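You operate a simulated robot arm through the tools that you are given. There is no shell and no other tool. Be economical: measure what you need, move in short steps, check, and stop when the job is done.

You are at the controls of a simulated robot arm. One attempt, no reset.

Task
Fetch the green felt wiper and set it on top of the primer tin.

The check looks at the end state, three seconds after you hand in, the way a careful person would. Anything else that was tipped, shoved, dropped, spilled or broken makes it a failure.

Robot
A 6-joint arm with a two-finger parallel gripper, fixed in place. Base frame: the origin is at the foot of the arm, x ahead of it, y to its left, z up; the work surface is at about z = 0. Lengths are in mm, angles in degrees, forces in N, time in s.
With the tool pointing down near the work surface it reaches from about 160 to 420 mm from the base axis. Its first joint turns from -66.0 to 66.0 degrees. Payload 1.57 kg.
The TCP is the grasp point between the finger pads, 30 mm short of the fingertips. In the tool frame z runs along the fingers and y along their closing line. The gripper opens to 80 mm. The fingers are 17 mm wide and 12 mm thick; the gripper's body (40 by 82 mm) begins 80 mm behind the TCP.
Orientation is told as [roll, pitch, yaw] about the base's x, y, z axes, in that order, counted from this pose: with the fingers straight down and closing along the base's y, the tool's x points along the base's -x, its y along +y and its z along -z.

Tools
- The arm moves only by the tool nudge_tool. Its arguments are lists of equal length, an entry for each row: "delta_pos": the shift along the tool's x, y, z in mm, a list of three; "twist": the turn about the tool's z in rad. In form: {"delta_pos": [[dx, dy, dz], ...], "twist": [twist, ...]}. A call has 1 to 12 rows; each row shifts and turns the commanded pose from where the row before left it, along the tool's axes as they then stand. "fingers" is the finger opening in mm, from 0 to 80, set as the call begins (left out, the last holds). Rows are played at 5 a second. More than 50 mm and 8.6 degrees between two rows, or a gripper value outside its range, and nothing of the call is played. Where a pose cannot be reached the arm comes as near as it can. A force on the tool above 40 N (or 10 N above the force at the start of the call, whichever is more), or a blocked arm, ends the call early, and 0.2 s more pass. Each finger travels about 153 mm/s and halts on what it meets, pressing with about 23 N; the grip force reading is that of the motor and also rises with nothing between the fingers. The clock runs only during rows and for 0.2 s after the last one: add rows that do not move to give the fingers time. The reply holds the time, the measured pose of the TCP, the force on the tool along the base axes, the opening and the grip force, in the units named above and with some noise, and new pictures: "pictures" is both (left out), scene, wrist or none.
- Cameras (640 x 400 px; columns grow to the right, rows downward): "scene" is fixed at [61.1, -333.9, 426.5]; the picture's right is [0.73, -0.69, 0.00], its down [-0.39, -0.41, -0.82] and it looks along [0.57, 0.60, -0.57] (base axes); focal length 278 px, centre (320, 200). "wrist" rides on the gripper at [72, -7, -122] in the tool frame; the picture's right is [0.09, 1.00, 0.00], its down [-0.84, 0.08, -0.54] and it looks along [-0.54, 0.05, 0.84] (tool axes); focal length 238 px, centre (320, 200). There is no depth. A picture from a camera that has moved, and an enlarged one, comes with that camera's place and axes in the base frame and with its lens.
- enlarge(camera, box): a new picture of the part [left, top, right, bottom] of that camera's present view, enlarged. The clock stands still meanwhile.
- hand_in(): hands the job in; it is judged then, once.

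Work in short steps. Places have to be worked out from the pictures, the camera data and where the tool is seen: move nearer, look again, correct. Check each grasp and each placing, and mend what went wrong. You have 90 turns and 170 pictures in all, those below and enlarged ones among them. Open the gripper and draw the arm clear of the work before you hand the job in, unless the task says otherwise; then end with one line.

The tools are called as a command line: name --argument value ..., lists and objects as JSON in quotes. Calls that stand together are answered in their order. nudge_tool: Moves the arm, as the interface text tells. Its arguments: {"type":"object","properties":{"delta_pos":{"type":"array","items":{"type":"array","items":{"type":"number"}}},"twist":{"type":"array","items":{"type":"number"}},"fingers":{"type":"number"},"pictures":{"type":"string","enum":["both","scene","wrist","none"]}},"required":["delta_pos","twist"]} The other tools are called the same way: enlarge (camera, box) takes an enlarged picture of a part of a camera's view; hand_in () hands the job in.

At the start:

```text
time_s: 0.0
tool_pos: [278.9, 27.8, 216.0]
ee_rot: [0.2, 0.0, 0.1]
contact_force: [-0.8, -0.2, 0.0]
finger_gap: 80.1
grasp_force: 0.1
```

scene: 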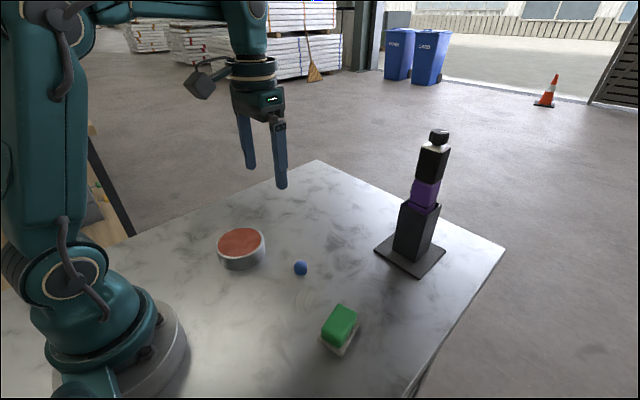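
wrist: 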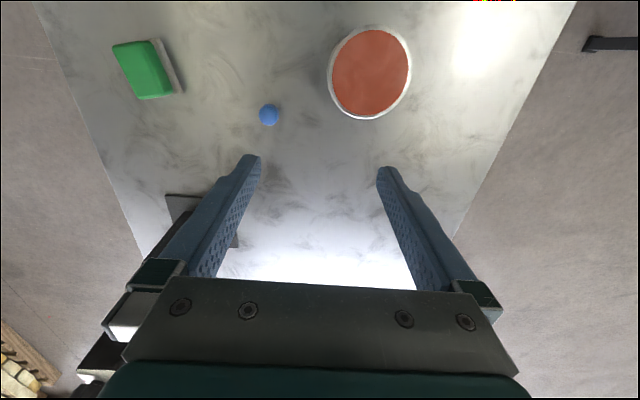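

The wiper looks to be near (250,-178) and the tin near (231,78), with a loose blue ball between them. I'll look closer before moving.

enlarge --camera "scene" --box '[200, 210, 380, 370]'

enlarge --camera "wrist" --box '[80, 0, 440, 160]'

```text
2.50 times, centred on (290, 290) of scene
camera zoom: at [61.1, -333.9, 426.5], right [0.73, -0.69, 0.0], down [-0.39, -0.41, -0.82], along [0.57, 0.6, -0.57], focal length 694 px, centre (395, -25)
```

zoom: 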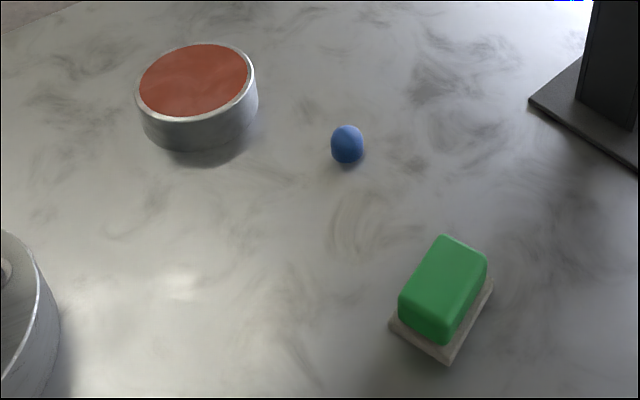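

```text
1.78 times, centred on (260, 80) of wrist
camera zoom: at [207.5, 20.5, 337.0], right [-0.09, 1.0, 0.0], down [0.84, 0.08, 0.54], along [0.54, 0.05, -0.84], focal length 424 px, centre (427, 413)
```

zoom: 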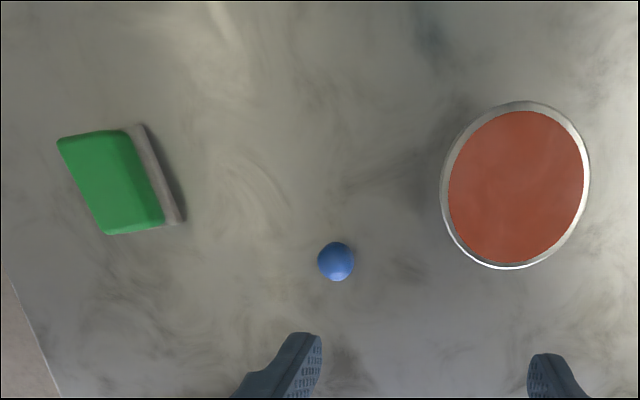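

Both views agree: the wiper's centre is about (249,-178), with its long axis turned about +10° from base x. I'll move above it at height and turn the fingers to close across its width.

nudge_tool --delta_pos '[[5, -34, 0], [5, -34, 0], [5, -34, 0], [5, -34, 0], [5, -35, 0], [5, -35, 0], [0, 0, 0], [0, 0, 0], [0, 0, 0]]' --twist '[0, 0, 0, 0, 0, 0, -0.09, -0.09, 0]' --fingers 80

```text
time_s: 2.0
tool_pos: [249.0, -178.6, 215.7]
ee_rot: [0.0, 0.0, 10.4]
contact_force: [0.5, 0.4, 0.7]
finger_gap: 80.2
grasp_force: 0.0
camera wrist: at [180.8, -198.5, 337.2], right [-0.27, 0.96, 0.0], down [0.81, 0.23, 0.54], along [0.52, 0.15, -0.84], focal length 238 px, centre (320, 200)
```

scene: 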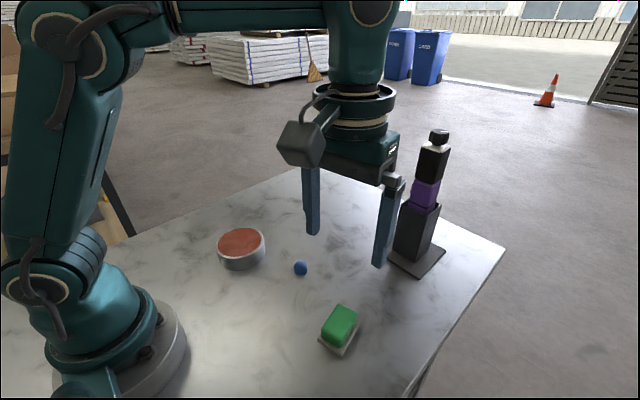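
wrist: 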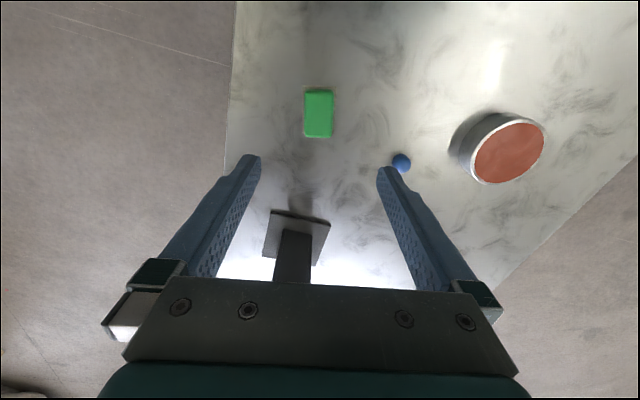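

enlarge --camera "wrist" --box '[270, 70, 370, 160]'

```text
4.44 times, centred on (320, 115) of wrist
camera zoom: at [180.8, -198.5, 337.2], right [-0.27, 0.96, 0.0], down [0.81, 0.23, 0.54], along [0.52, 0.15, -0.84], focal length 1059 px, centre (320, 578)
```

zoom: 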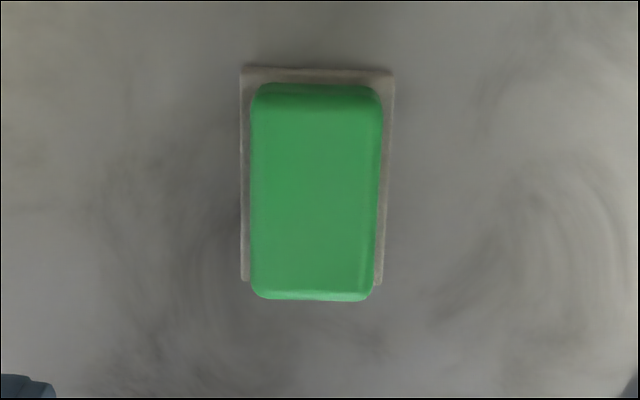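

The wiper's centre comes out near (248,-180), its axis at about 12–13°, and the felt about 36 mm wide on a base about 45 mm wide. I'll correct slightly and go part of the way down.

nudge_tool --delta_pos '[[1, -1.5, 0], [0, 0, 40], [0, 0, 40], [0, 0, 45], [0, 0, 0]]' --twist '[-0.035, 0, 0, 0, 0]'

```text
time_s: 3.2
tool_pos: [250.1, -179.6, 89.9]
ee_rot: [0.1, 0.0, 12.4]
contact_force: [0.1, -0.2, -0.8]
finger_gap: 80.0
grasp_force: 0.0
camera wrist: at [181.8, -202.4, 211.0], right [-0.3, 0.95, 0.0], down [0.8, 0.26, 0.54], along [0.52, 0.16, -0.84], focal length 238 px, centre (320, 200)
```

scene: 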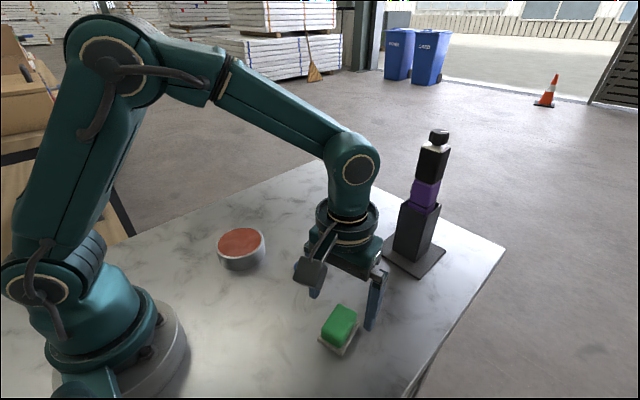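
wrist: 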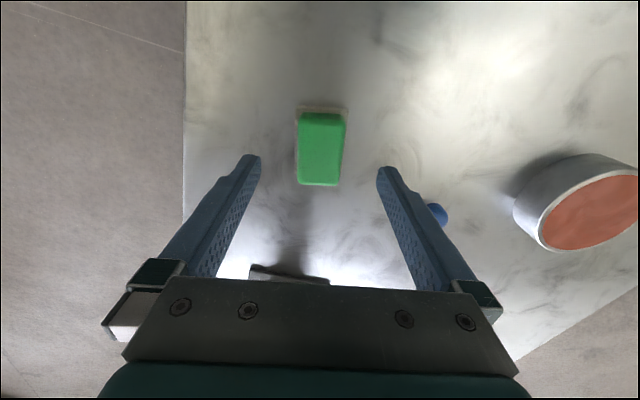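

The fingers straddle the wiper. I'll enlarge this view to get its height and centring.

enlarge --camera "wrist" --box '[240, 90, 400, 190]'

enlarge --camera "scene" --box '[290, 260, 410, 360]'

```text
4.00 times, centred on (320, 140) of wrist
camera zoom: at [181.8, -202.4, 211.0], right [-0.3, 0.95, 0.0], down [0.8, 0.26, 0.54], along [0.52, 0.16, -0.84], focal length 953 px, centre (320, 440)
```

zoom: 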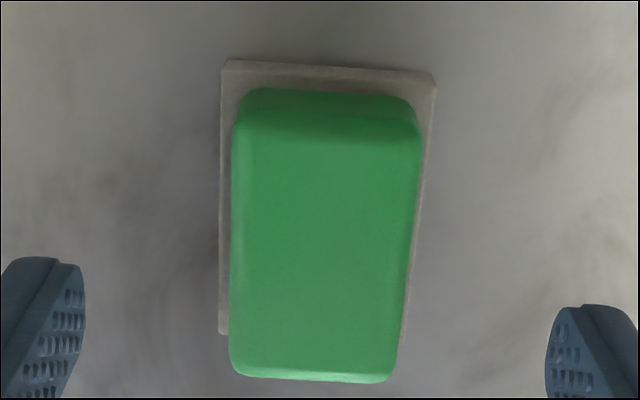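

```text
4.00 times, centred on (350, 310) of scene
camera zoom: at [61.1, -333.9, 426.5], right [0.73, -0.69, 0.0], down [-0.39, -0.41, -0.82], along [0.57, 0.6, -0.57], focal length 1110 px, centre (200, -240)
```

zoom: 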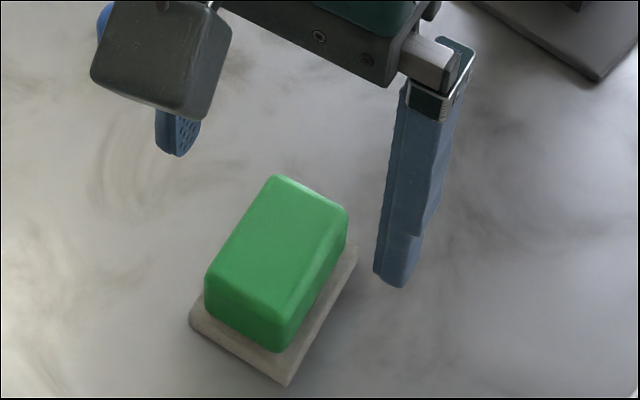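

The felt spans about z = 7–27 and the centre is near (252,-181), with about 2° left to turn. I'll correct that and go down so the fingertips end just above the base plate, at TCP z about 42.

nudge_tool --delta_pos '[[-1.5, -1.5, 0], [0, 0, 16], [0, 0, 16], [0, 0, 16], [0, 0, 0]]' --twist '[-0.03, 0, 0, 0, 0]'

enlarge --camera "scene" --box '[290, 260, 410, 360]'

```text
time_s: 4.4
tool_pos: [249.1, -180.6, 41.4]
ee_rot: [0.0, 0.1, 14.2]
contact_force: [0.0, -0.3, 0.1]
finger_gap: 80.1
grasp_force: 0.0
camera wrist: at [182.4, -205.2, 163.7], right [-0.33, 0.94, 0.0], down [0.79, 0.28, 0.54], along [0.51, 0.18, -0.84], focal length 238 px, centre (320, 200)
```

scene: 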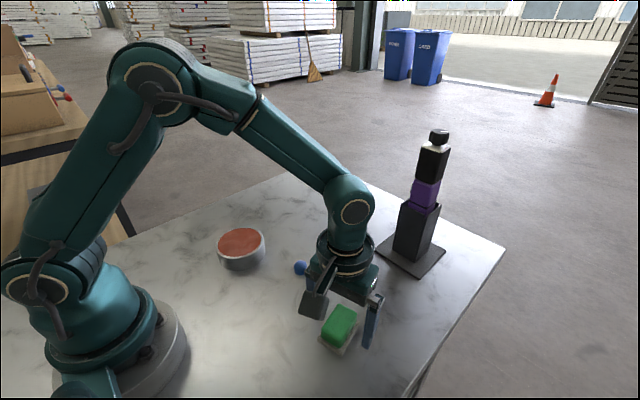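
wrist: 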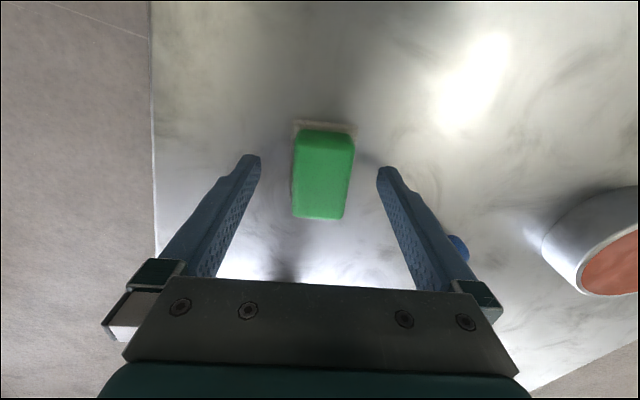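

```text
4.00 times, centred on (350, 310) of scene
camera zoom: at [61.1, -333.9, 426.5], right [0.73, -0.69, 0.0], down [-0.39, -0.41, -0.82], along [0.57, 0.6, -0.57], focal length 1110 px, centre (200, -240)
```

zoom: 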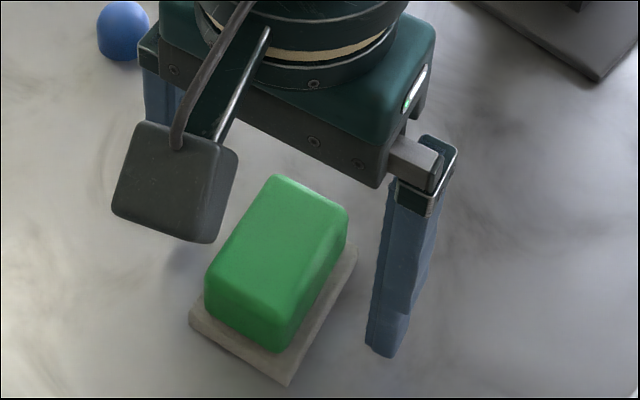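

The fingers straddle the felt near its middle with the tips at about z = 11. Closing now.

nudge_tool --delta_pos '[[0, 0, 0], [0, 0, 0], [0, 0, 0]]' --twist '[0, 0, 0]' --fingers 0

enlarge --camera "scene" --box '[290, 260, 410, 360]'

```text
time_s: 5.2
tool_pos: [250.1, -180.3, 43.2]
ee_rot: [0.0, 0.0, 14.2]
contact_force: [-0.9, 0.8, 0.5]
finger_gap: 35.1
grasp_force: 23.1
camera wrist: at [182.5, -205.2, 164.0], right [-0.33, 0.94, 0.0], down [0.79, 0.28, 0.54], along [0.51, 0.18, -0.84], focal length 238 px, centre (320, 200)
```

scene: 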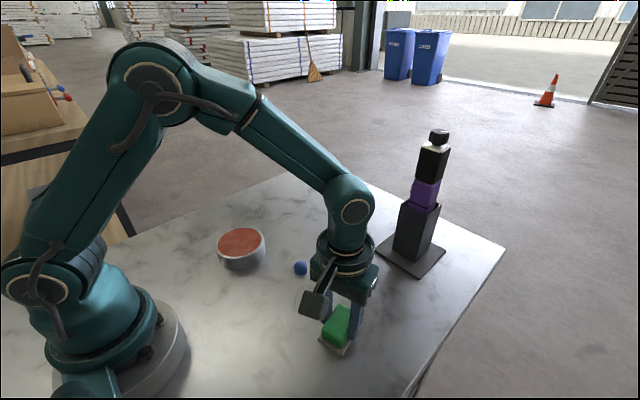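
wrist: 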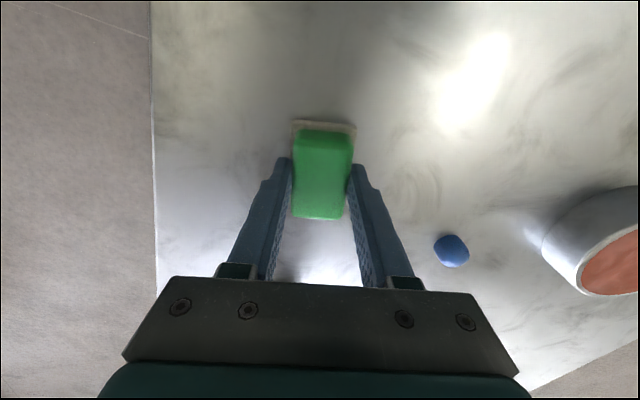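

```text
4.00 times, centred on (350, 310) of scene
camera zoom: at [61.1, -333.9, 426.4], right [0.73, -0.69, 0.0], down [-0.39, -0.41, -0.82], along [0.57, 0.6, -0.57], focal length 1110 px, centre (200, -240)
```

zoom: 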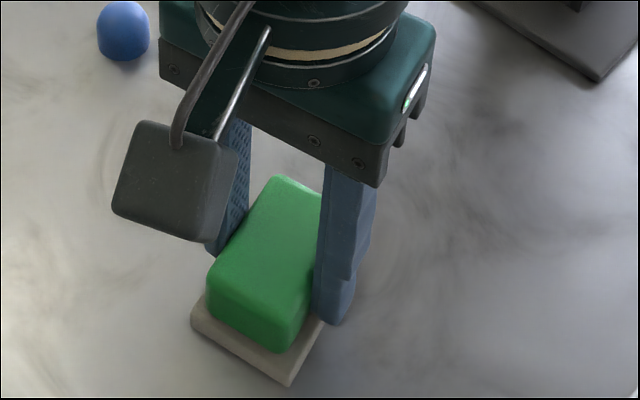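

The grip reads 35 mm and 23 N, and the wiper hasn't moved. Lifting a little to check that the base comes up too.

nudge_tool --delta_pos '[[0, 0, -10], [0, 0, -15], [0, 0, -20], [0, 0, 0]]' --twist '[0, 0, 0, 0]'

enlarge --camera "scene" --box '[290, 240, 410, 360]'

```text
time_s: 6.2
tool_pos: [250.3, -181.9, 86.8]
ee_rot: [0.1, 0.0, 14.1]
contact_force: [-0.8, -0.4, -0.3]
finger_gap: 0.0
grasp_force: 20.9
camera wrist: at [182.3, -206.1, 209.7], right [-0.33, 0.94, 0.0], down [0.79, 0.28, 0.54], along [0.51, 0.18, -0.84], focal length 238 px, centre (320, 200)
```

scene: 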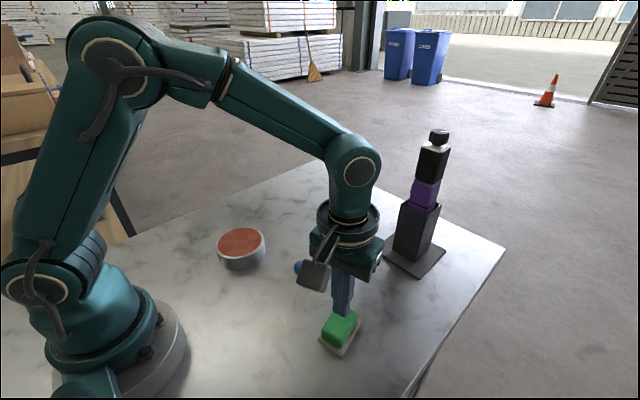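
wrist: 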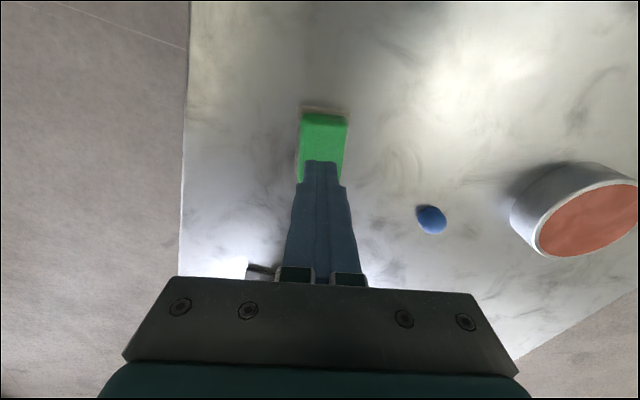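

```text
3.33 times, centred on (350, 300) of scene
camera zoom: at [61.1, -333.9, 426.5], right [0.73, -0.69, 0.0], down [-0.39, -0.41, -0.82], along [0.57, 0.6, -0.57], focal length 925 px, centre (220, -133)
```

zoom: 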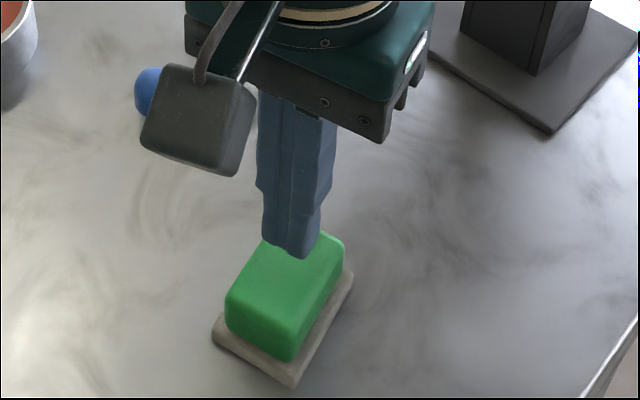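

The felt slipped out: the fingers closed to 0 and the wiper stayed in place. I'll reopen and grip the rigid wooden base, about 45 mm wide, with the fingertips near the table.

nudge_tool --delta_pos '[[0, 0, 0], [0, 0, 0], [-2, 1, 0], [0, 0, 20], [0, 0, 20], [0, 0, 9], [0, 0, 0]]' --twist '[0, 0, -0.015, 0, 0, 0, 0]' --fingers 80

enlarge --camera "scene" --box '[290, 260, 410, 360]'

enlarge --camera "wrist" --box '[220, 90, 420, 230]'

```text
time_s: 7.8
tool_pos: [253.7, -181.0, 36.9]
ee_rot: [0.0, 0.0, 15.0]
contact_force: [0.2, 0.3, 0.5]
finger_gap: 80.1
grasp_force: 0.1
camera wrist: at [185.3, -205.4, 158.9], right [-0.35, 0.94, 0.0], down [0.79, 0.29, 0.54], along [0.51, 0.19, -0.84], focal length 238 px, centre (320, 200)
```

scene: 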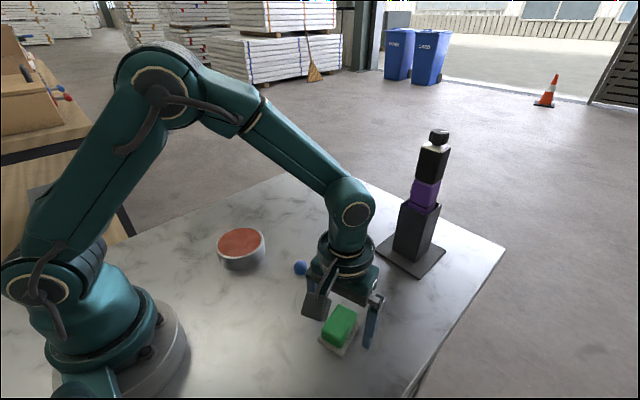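
wrist: 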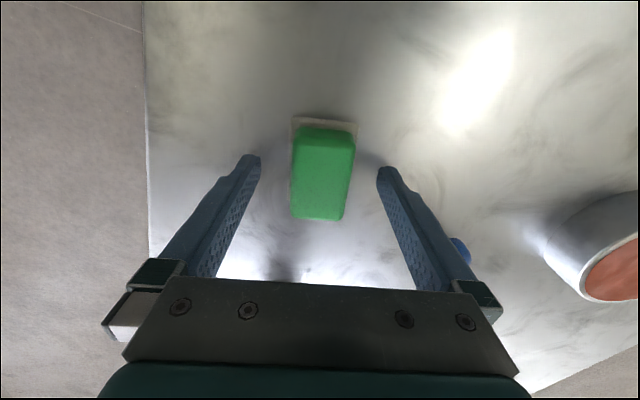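

```text
4.00 times, centred on (350, 310) of scene
camera zoom: at [61.1, -333.9, 426.5], right [0.73, -0.69, 0.0], down [-0.39, -0.41, -0.82], along [0.57, 0.6, -0.57], focal length 1110 px, centre (200, -240)
```

zoom: 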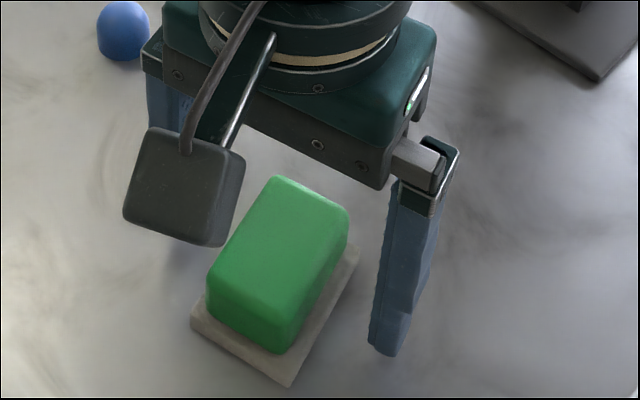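

```text
2.86 times, centred on (320, 160) of wrist
camera zoom: at [185.3, -205.4, 158.9], right [-0.35, 0.94, 0.0], down [0.79, 0.29, 0.54], along [0.51, 0.19, -0.84], focal length 681 px, centre (320, 314)
```

zoom: 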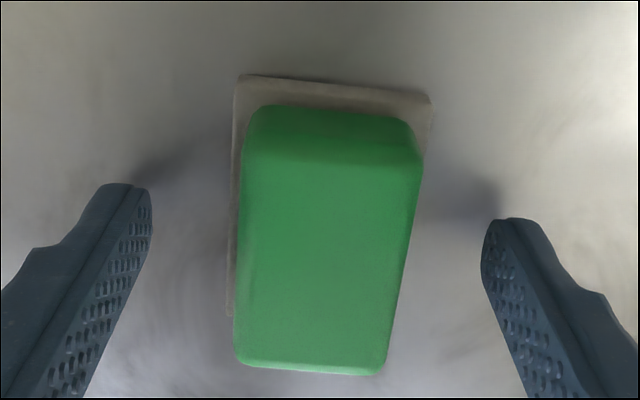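

Alignment looks good. I'll lower 4 mm so the tips are at about z = 3, close on the base, and allow time for the grip.

nudge_tool --delta_pos '[[0, 0, 4], [0, 0, 0]]' --twist '[0, 0]' --pictures "none"

nudge_tool --delta_pos '[[0, 0, 0], [0, 0, 0], [0, 0, 0]]' --twist '[0, 0, 0]' --fingers 0 --pictures "none"

enlarge --camera "scene" --box '[290, 260, 410, 360]'

```text
time_s: 8.4
tool_pos: [251.0, -179.2, 34.2]
ee_rot: [0.0, 0.0, 15.0]
contact_force: [-1.1, -0.1, 0.4]
finger_gap: 80.1
grasp_force: 0.0
```

```text
time_s: 9.2
tool_pos: [252.3, -179.1, 33.7]
ee_rot: [0.0, 0.0, 15.1]
contact_force: [0.4, -0.5, -0.1]
finger_gap: 43.0
grasp_force: 22.8
```

```text
4.00 times, centred on (350, 310) of scene
camera zoom: at [61.1, -333.9, 426.4], right [0.73, -0.69, 0.0], down [-0.39, -0.41, -0.82], along [0.57, 0.6, -0.57], focal length 1110 px, centre (200, -240)
```

zoom: 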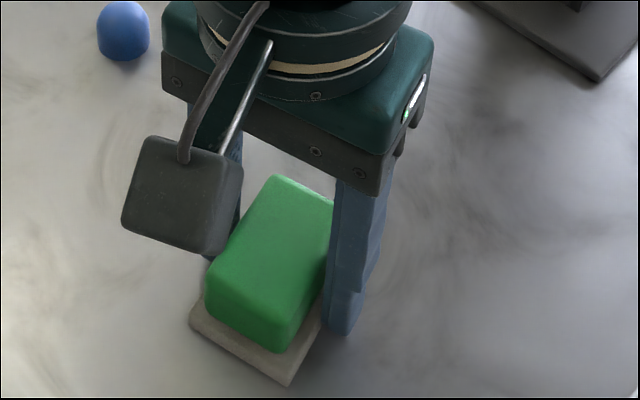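

The fingers hold the base at 43 mm. I'll lift slowly by a small amount and check.

nudge_tool --delta_pos '[[0, 0, -3], [0, 0, -4], [0, 0, -6], [0, 0, -7], [0, 0, 0], [0, 0, 0]]' --twist '[0, 0, 0, 0, 0, 0]' --pictures "wrist"

enlarge --camera "scene" --box '[290, 250, 410, 360]'

```text
time_s: 10.6
tool_pos: [252.1, -179.3, 56.0]
ee_rot: [0.0, 0.0, 15.0]
contact_force: [0.5, 0.2, -0.7]
finger_gap: 42.9
grasp_force: 22.9
camera wrist: at [184.5, -205.0, 176.6], right [-0.35, 0.94, 0.0], down [0.79, 0.29, 0.54], along [0.51, 0.19, -0.84], focal length 238 px, centre (320, 200)
```

wrist: 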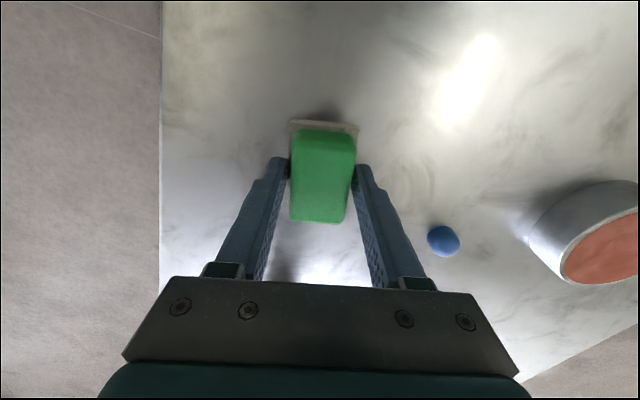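

```text
3.64 times, centred on (350, 305) of scene
camera zoom: at [61.1, -333.9, 426.4], right [0.73, -0.69, 0.0], down [-0.39, -0.41, -0.82], along [0.57, 0.6, -0.57], focal length 1009 px, centre (211, -182)
```

zoom: 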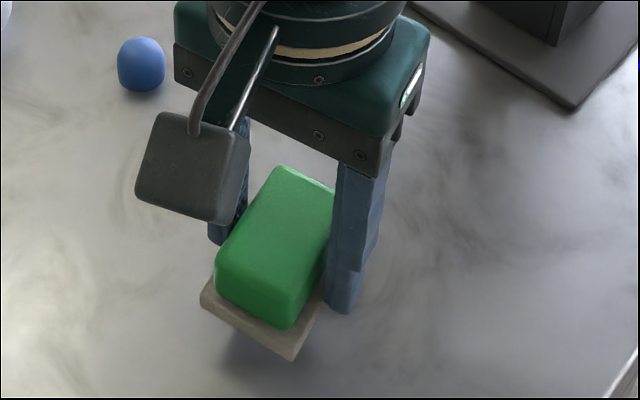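

The whole wiper is lifted, with its underside about 34 mm below the TCP. Both views put the tin's top at about (227,78), z about 39, so I'll rise to z = 130 and carry it over smoothly.

nudge_tool --delta_pos '[[0, 0, -10], [0, 0, -18], [0, 0, -18], [0, 0, -18], [0, 0, -10], [0, 0, 0]]' --twist '[0, 0, 0, 0, 0, 0]' --pictures "none"

nudge_tool --delta_pos '[[-2.1, 12.4, 0], [-3.4, 20, 0], [-4.3, 25.4, 0], [-4.3, 25.4, 0], [-4.3, 25.4, 0], [-4.3, 25.4, 0], [-4.3, 25.4, 0], [-4.3, 25.4, 0], [-4.3, 25.4, 0], [-4, 24, 0], [-3.2, 20, 0], [0, 0, 0]]' --twist '[0, 0, 0, 0, 0, 0, 0, 0, 0, 0, 0, 0]'

```text
time_s: 12.0
tool_pos: [251.6, -179.3, 127.3]
ee_rot: [0.0, 0.0, 15.0]
contact_force: [0.6, -0.2, -0.8]
finger_gap: 43.1
grasp_force: 23.0
```

```text
time_s: 14.6
tool_pos: [226.4, 78.9, 129.1]
ee_rot: [0.0, 0.0, 14.9]
contact_force: [-1.2, -0.4, -0.5]
finger_gap: 43.0
grasp_force: 22.5
camera wrist: at [159.6, 52.3, 250.6], right [-0.35, 0.94, 0.0], down [0.79, 0.29, 0.54], along [0.51, 0.19, -0.84], focal length 238 px, centre (320, 200)
```

scene: 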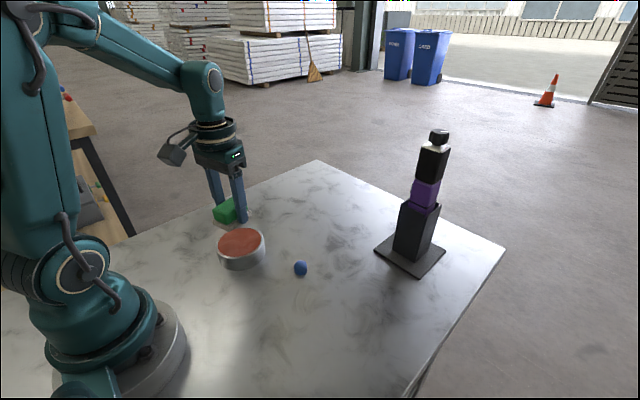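
wrist: 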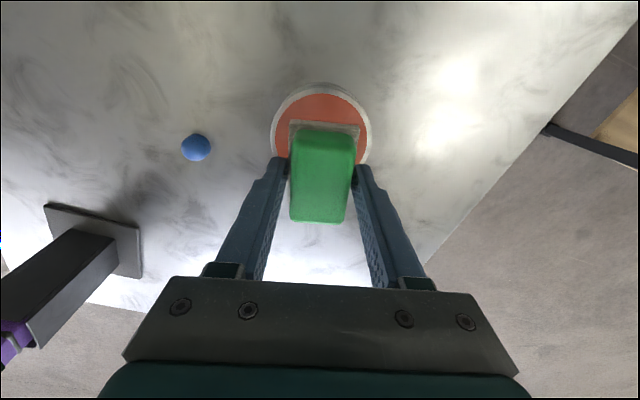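

Still held, and above the tin. I'll go part way down, leaving the underside about 15 mm above the lid, and check centring.

nudge_tool --delta_pos '[[0, 0, 12], [0, 0, 15], [0, 0, 12], [0, 0, 0], [0, 0, 0]]' --twist '[0, 0, 0, 0, 0]'

enlarge --camera "scene" --box '[180, 180, 300, 280]'

enlarge --camera "wrist" --box '[220, 80, 420, 230]'

```text
time_s: 15.8
tool_pos: [226.5, 79.0, 87.9]
ee_rot: [-0.1, 0.0, 14.9]
contact_force: [-0.6, -0.3, -1.5]
finger_gap: 43.0
grasp_force: 23.4
camera wrist: at [159.5, 52.0, 211.5], right [-0.35, 0.94, 0.0], down [0.79, 0.29, 0.54], along [0.51, 0.19, -0.84], focal length 238 px, centre (320, 200)
```

scene: 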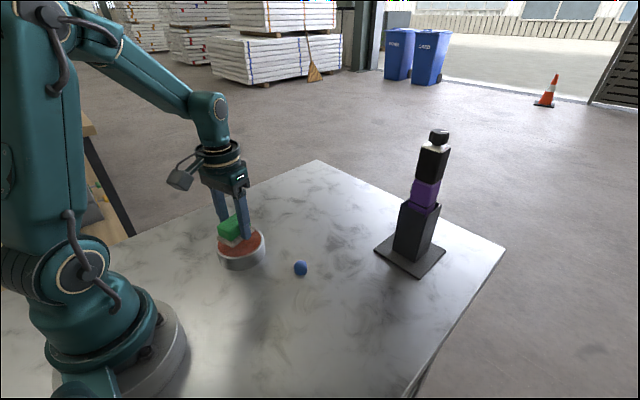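
wrist: 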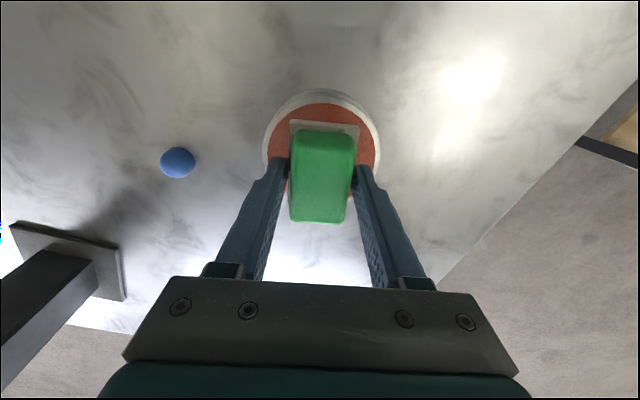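

```text
4.00 times, centred on (240, 230) of scene
camera zoom: at [61.1, -333.9, 426.5], right [0.73, -0.69, 0.0], down [-0.39, -0.41, -0.82], along [0.57, 0.6, -0.57], focal length 1110 px, centre (640, 80)
```

zoom: 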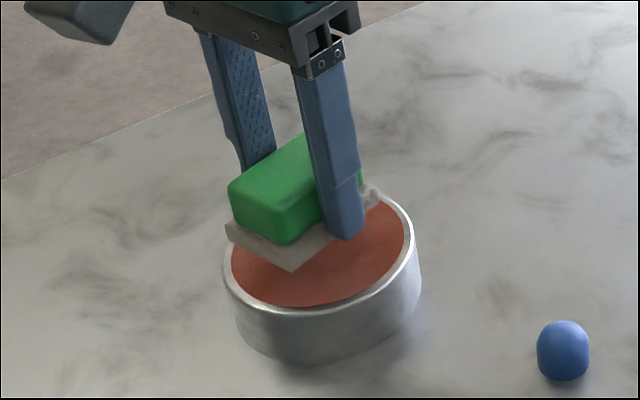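

```text
2.67 times, centred on (320, 155) of wrist
camera zoom: at [159.5, 52.0, 211.5], right [-0.35, 0.94, 0.0], down [0.79, 0.29, 0.54], along [0.51, 0.19, -0.84], focal length 636 px, centre (320, 320)
```

zoom: 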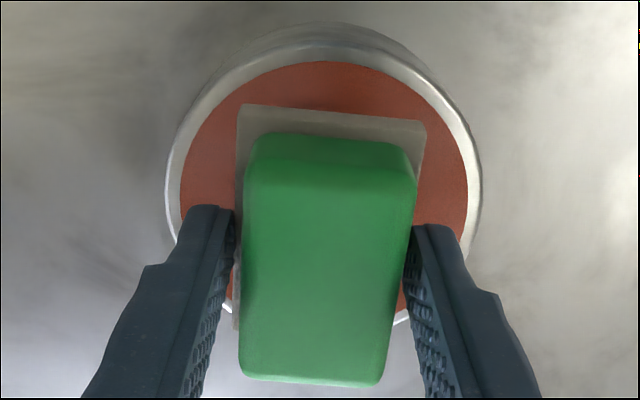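

The tin's centre fits (228,77.5) with a radius of about 45 mm. I'll correct by about 2 mm and lower to just above the lid.

nudge_tool --delta_pos '[[-1, -1.8, 0], [0, 0, 5], [0, 0, 5], [0, 0, 0]]' --twist '[0, 0, 0, 0]' --pictures "none"

enlarge --camera "scene" --box '[200, 190, 300, 280]'

```text
time_s: 16.8
tool_pos: [227.6, 76.0, 79.4]
ee_rot: [0.0, 0.0, 15.0]
contact_force: [-0.1, -0.6, -0.1]
finger_gap: 43.1
grasp_force: 23.1
```

```text
4.44 times, centred on (250, 235) of scene
camera zoom: at [61.1, -333.9, 426.5], right [0.73, -0.69, 0.0], down [-0.39, -0.41, -0.82], along [0.57, 0.6, -0.57], focal length 1233 px, centre (631, 44)
```

zoom: 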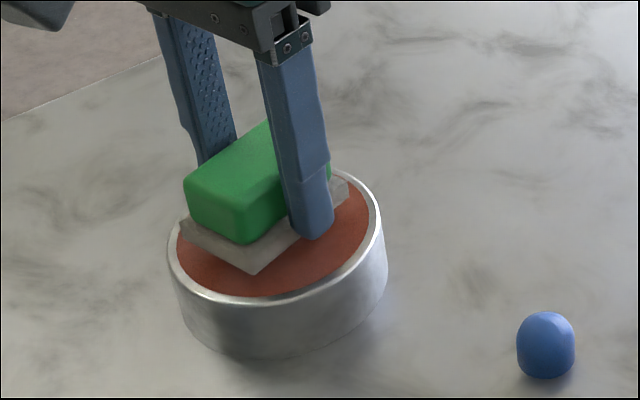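

The base has a few mm of clearance left and sits inside the rim. I'll go down in 1 mm rows and watch the force.

nudge_tool --delta_pos '[[0, 0, 1], [0, 0, 1], [0, 0, 1], [0, 0, 1], [0, 0, 0]]' --twist '[0, 0, 0, 0, 0]' --pictures "none"

enlarge --camera "scene" --box '[200, 190, 300, 280]'

```text
time_s: 18.0
tool_pos: [228.3, 75.2, 77.3]
ee_rot: [0.0, 0.0, 15.1]
contact_force: [-0.3, -0.4, -1.5]
finger_gap: 43.3
grasp_force: 23.2
```

```text
4.44 times, centred on (250, 235) of scene
camera zoom: at [61.1, -333.9, 426.5], right [0.73, -0.69, 0.0], down [-0.39, -0.41, -0.82], along [0.57, 0.6, -0.57], focal length 1233 px, centre (631, 44)
```

zoom: 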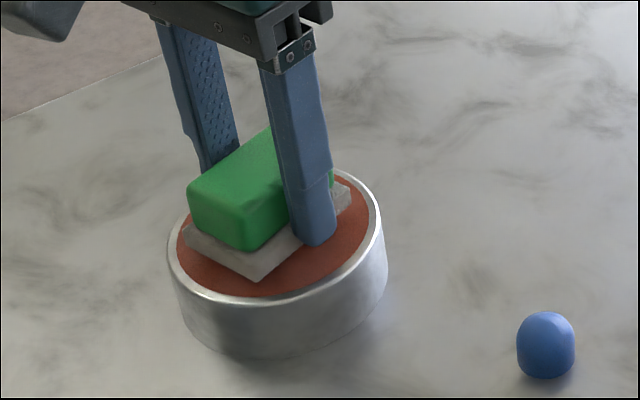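

No contact yet. Two more mm.

nudge_tool --delta_pos '[[0, 0, 1], [0, 0, 1], [0, 0, 0]]' --twist '[0, 0, 0]' --pictures "none"

enlarge --camera "scene" --box '[200, 190, 300, 280]'

```text
time_s: 18.8
tool_pos: [228.6, 75.6, 73.2]
ee_rot: [0.0, 0.0, 15.0]
contact_force: [-0.2, 0.6, 0.1]
finger_gap: 43.0
grasp_force: 23.3
```

```text
4.44 times, centred on (250, 235) of scene
camera zoom: at [61.1, -333.9, 426.5], right [0.73, -0.69, 0.0], down [-0.39, -0.41, -0.82], along [0.57, 0.6, -0.57], focal length 1233 px, centre (631, 44)
```

zoom: 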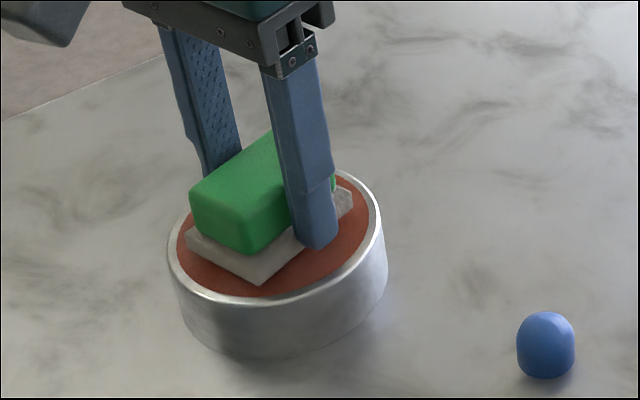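

Still free. Continuing in 1 mm rows.

nudge_tool --delta_pos '[[0, 0, 1], [0, 0, 1], [0, 0, 0]]' --twist '[0, 0, 0]' --pictures "none"

enlarge --camera "scene" --box '[205, 210, 275, 275]'

```text
time_s: 19.6
tool_pos: [228.1, 75.2, 71.7]
ee_rot: [-0.1, 0.0, 14.9]
contact_force: [-0.4, -0.1, -0.8]
finger_gap: 42.8
grasp_force: 23.4
```

```text
6.15 times, centred on (240, 242) of scene
camera zoom: at [61.1, -333.9, 426.5], right [0.73, -0.69, 0.0], down [-0.39, -0.41, -0.82], along [0.57, 0.6, -0.57], focal length 1708 px, centre (812, -62)
```

zoom: 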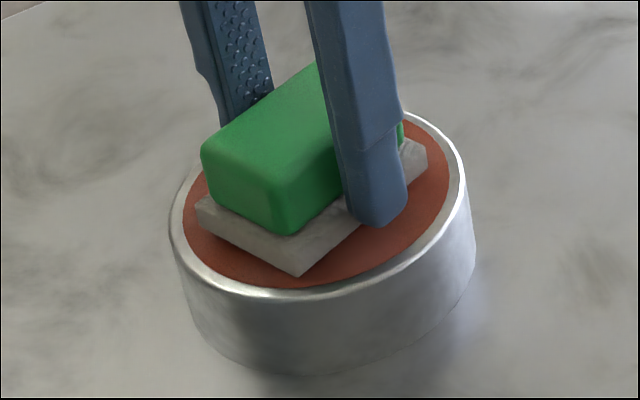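

No contact yet, and the wiper sits slightly toward the near side of the lid. I'll shift about 2 mm away from the camera and lower further.

nudge_tool --delta_pos '[[-1.5, 1.7, 0], [0, 0, 1], [0, 0, 1], [0, 0, 0]]' --twist '[0, 0, 0, 0]' --pictures "none"

enlarge --camera "scene" --box '[205, 210, 275, 275]'

```text
time_s: 20.6
tool_pos: [229.7, 78.7, 69.3]
ee_rot: [0.0, 0.0, 15.0]
contact_force: [-0.3, 0.3, -1.2]
finger_gap: 43.2
grasp_force: 23.7
```

```text
6.15 times, centred on (240, 242) of scene
camera zoom: at [61.1, -333.9, 426.5], right [0.73, -0.69, 0.0], down [-0.39, -0.41, -0.82], along [0.57, 0.6, -0.57], focal length 1708 px, centre (812, -62)
```

zoom: 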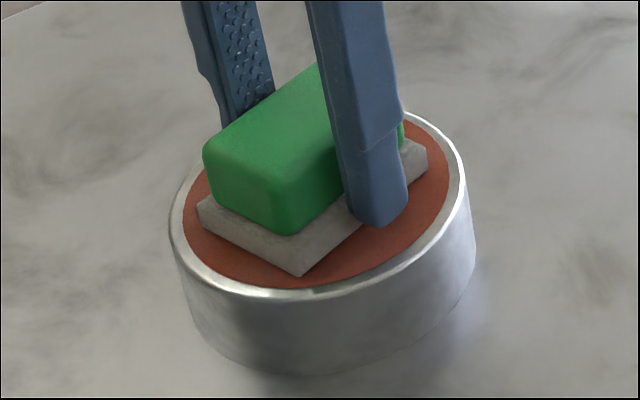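

Still no contact force. Lowering 2 mm more.

nudge_tool --delta_pos '[[0, 0, 1], [0, 0, 1], [0, 0, 0]]' --twist '[0, 0, 0]' --pictures "none"

enlarge --camera "scene" --box '[205, 210, 275, 275]'

```text
time_s: 21.4
tool_pos: [230.7, 77.3, 67.1]
ee_rot: [0.0, -0.1, 15.0]
contact_force: [-1.3, -0.3, 11.5]
finger_gap: 42.8
grasp_force: 23.2
```

```text
6.15 times, centred on (240, 242) of scene
camera zoom: at [61.1, -334.0, 426.5], right [0.73, -0.69, 0.0], down [-0.39, -0.41, -0.82], along [0.57, 0.6, -0.57], focal length 1708 px, centre (812, -62)
```

zoom: 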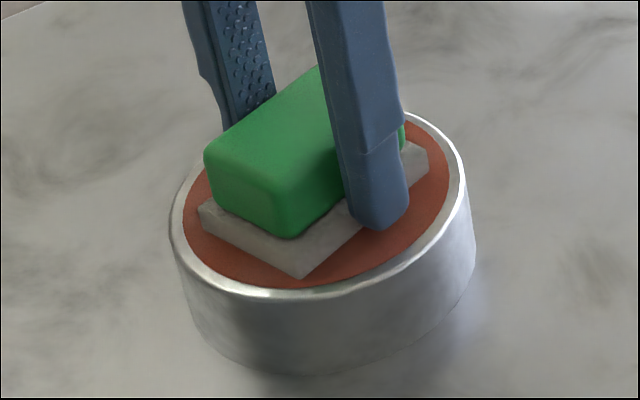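

An 11.5 N push shows the base is seated on the lid, inside the rim. I'll relieve the pressure slightly, open modestly so the fingers stay clear of the rim, then look.

nudge_tool --delta_pos '[[0, 0, -0.6], [0, 0, 0]]' --twist '[0, 0]' --pictures "none"

nudge_tool --delta_pos '[[0, 0, 0], [0, 0, 0], [0, 0, 0]]' --twist '[0, 0, 0]' --fingers 54

enlarge --camera "scene" --box '[205, 210, 275, 275]'

```text
time_s: 22.0
tool_pos: [229.1, 77.6, 68.3]
ee_rot: [0.0, 0.0, 15.0]
contact_force: [-0.6, -0.3, -0.8]
finger_gap: 43.2
grasp_force: 23.2
```

```text
time_s: 22.8
tool_pos: [230.7, 77.3, 68.5]
ee_rot: [0.1, 0.0, 15.0]
contact_force: [-0.5, -0.1, -0.6]
finger_gap: 54.1
grasp_force: 0.0
camera wrist: at [163.0, 52.1, 190.2], right [-0.35, 0.94, 0.0], down [0.79, 0.29, 0.54], along [0.51, 0.19, -0.84], focal length 238 px, centre (320, 200)
```

scene: 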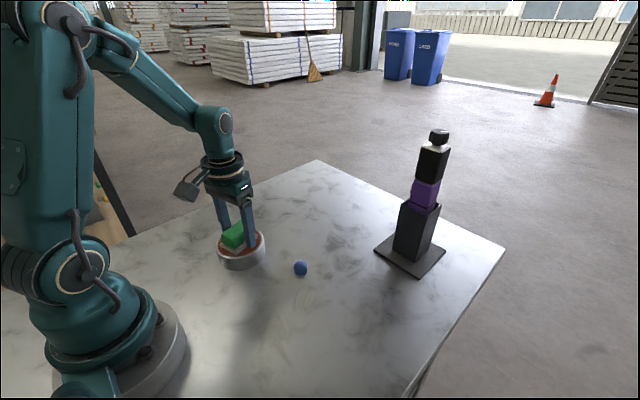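
wrist: 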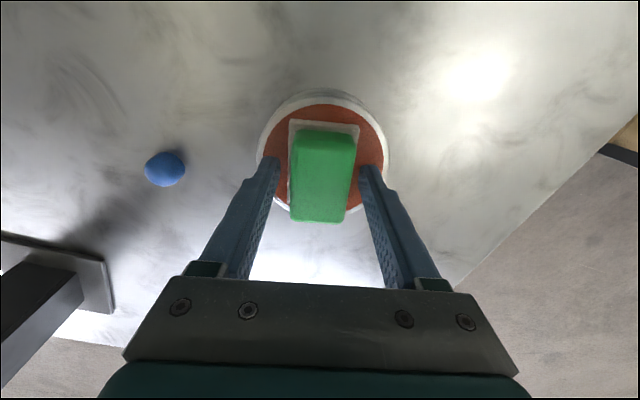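

```text
6.15 times, centred on (240, 242) of scene
camera zoom: at [61.1, -333.9, 426.5], right [0.73, -0.69, 0.0], down [-0.39, -0.41, -0.82], along [0.57, 0.6, -0.57], focal length 1708 px, centre (812, -62)
```

zoom: 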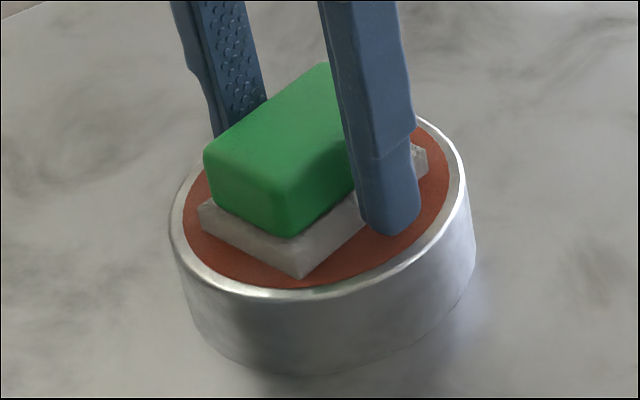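

The wiper is released and stays put on the lid. Withdrawing straight up and then opening fully.

nudge_tool --delta_pos '[[0, 0, -5], [0, 0, -15], [0, 0, -30], [0, 0, -40], [0, 0, -30], [0, 0, 0]]' --twist '[0, 0, 0, 0, 0, 0]' --pictures "none"

nudge_tool --delta_pos '[[0, 0, 0], [0, 0, 0], [0, 0, 0]]' --twist '[0, 0, 0]' --fingers 80

enlarge --camera "scene" --box '[200, 200, 320, 290]'

```text
time_s: 24.2
tool_pos: [228.9, 78.3, 187.6]
ee_rot: [0.0, -0.1, 15.0]
contact_force: [0.1, 0.1, -0.5]
finger_gap: 53.6
grasp_force: 0.1
```

```text
time_s: 25.0
tool_pos: [229.2, 78.9, 187.2]
ee_rot: [0.0, -0.1, 15.0]
contact_force: [-0.4, 0.3, -0.2]
finger_gap: 80.2
grasp_force: 0.0
camera wrist: at [162.0, 52.8, 308.7], right [-0.35, 0.94, 0.0], down [0.79, 0.29, 0.54], along [0.51, 0.19, -0.84], focal length 238 px, centre (320, 200)
```

scene: 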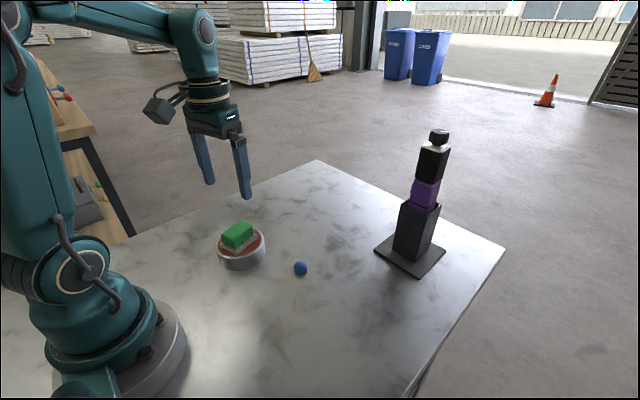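
wrist: 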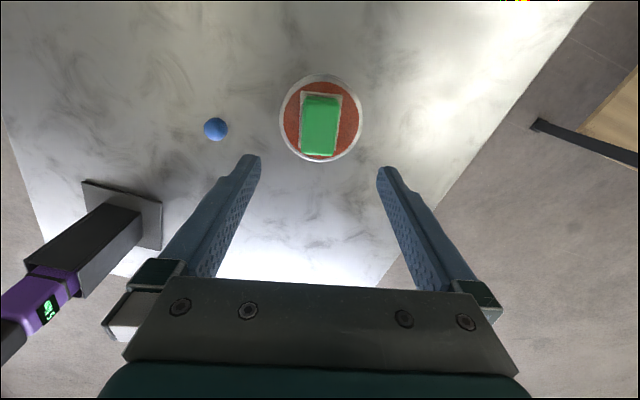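

```text
4.44 times, centred on (260, 245) of scene
camera zoom: at [61.1, -333.9, 426.5], right [0.73, -0.69, 0.0], down [-0.39, -0.41, -0.82], along [0.57, 0.6, -0.57], focal length 1233 px, centre (587, 0)
```

zoom: 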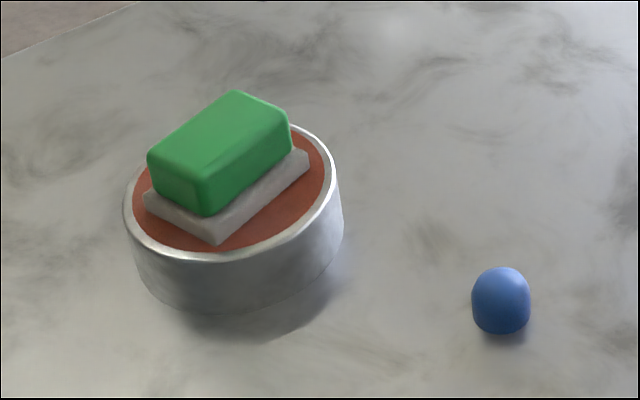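

The wiper rests flat and centred on the tin, nothing else has moved, and the arm is clear with the gripper open. Handing in.

hand_in

```text
The job is handed in.
```

The green felt wiper is sitting flat and centred on top of the primer tin, nothing else on the table moved, and I drew the arm clear with the gripper open before handing in; the first grip on the felt slipped, so I lifted the wiper by its base instead.
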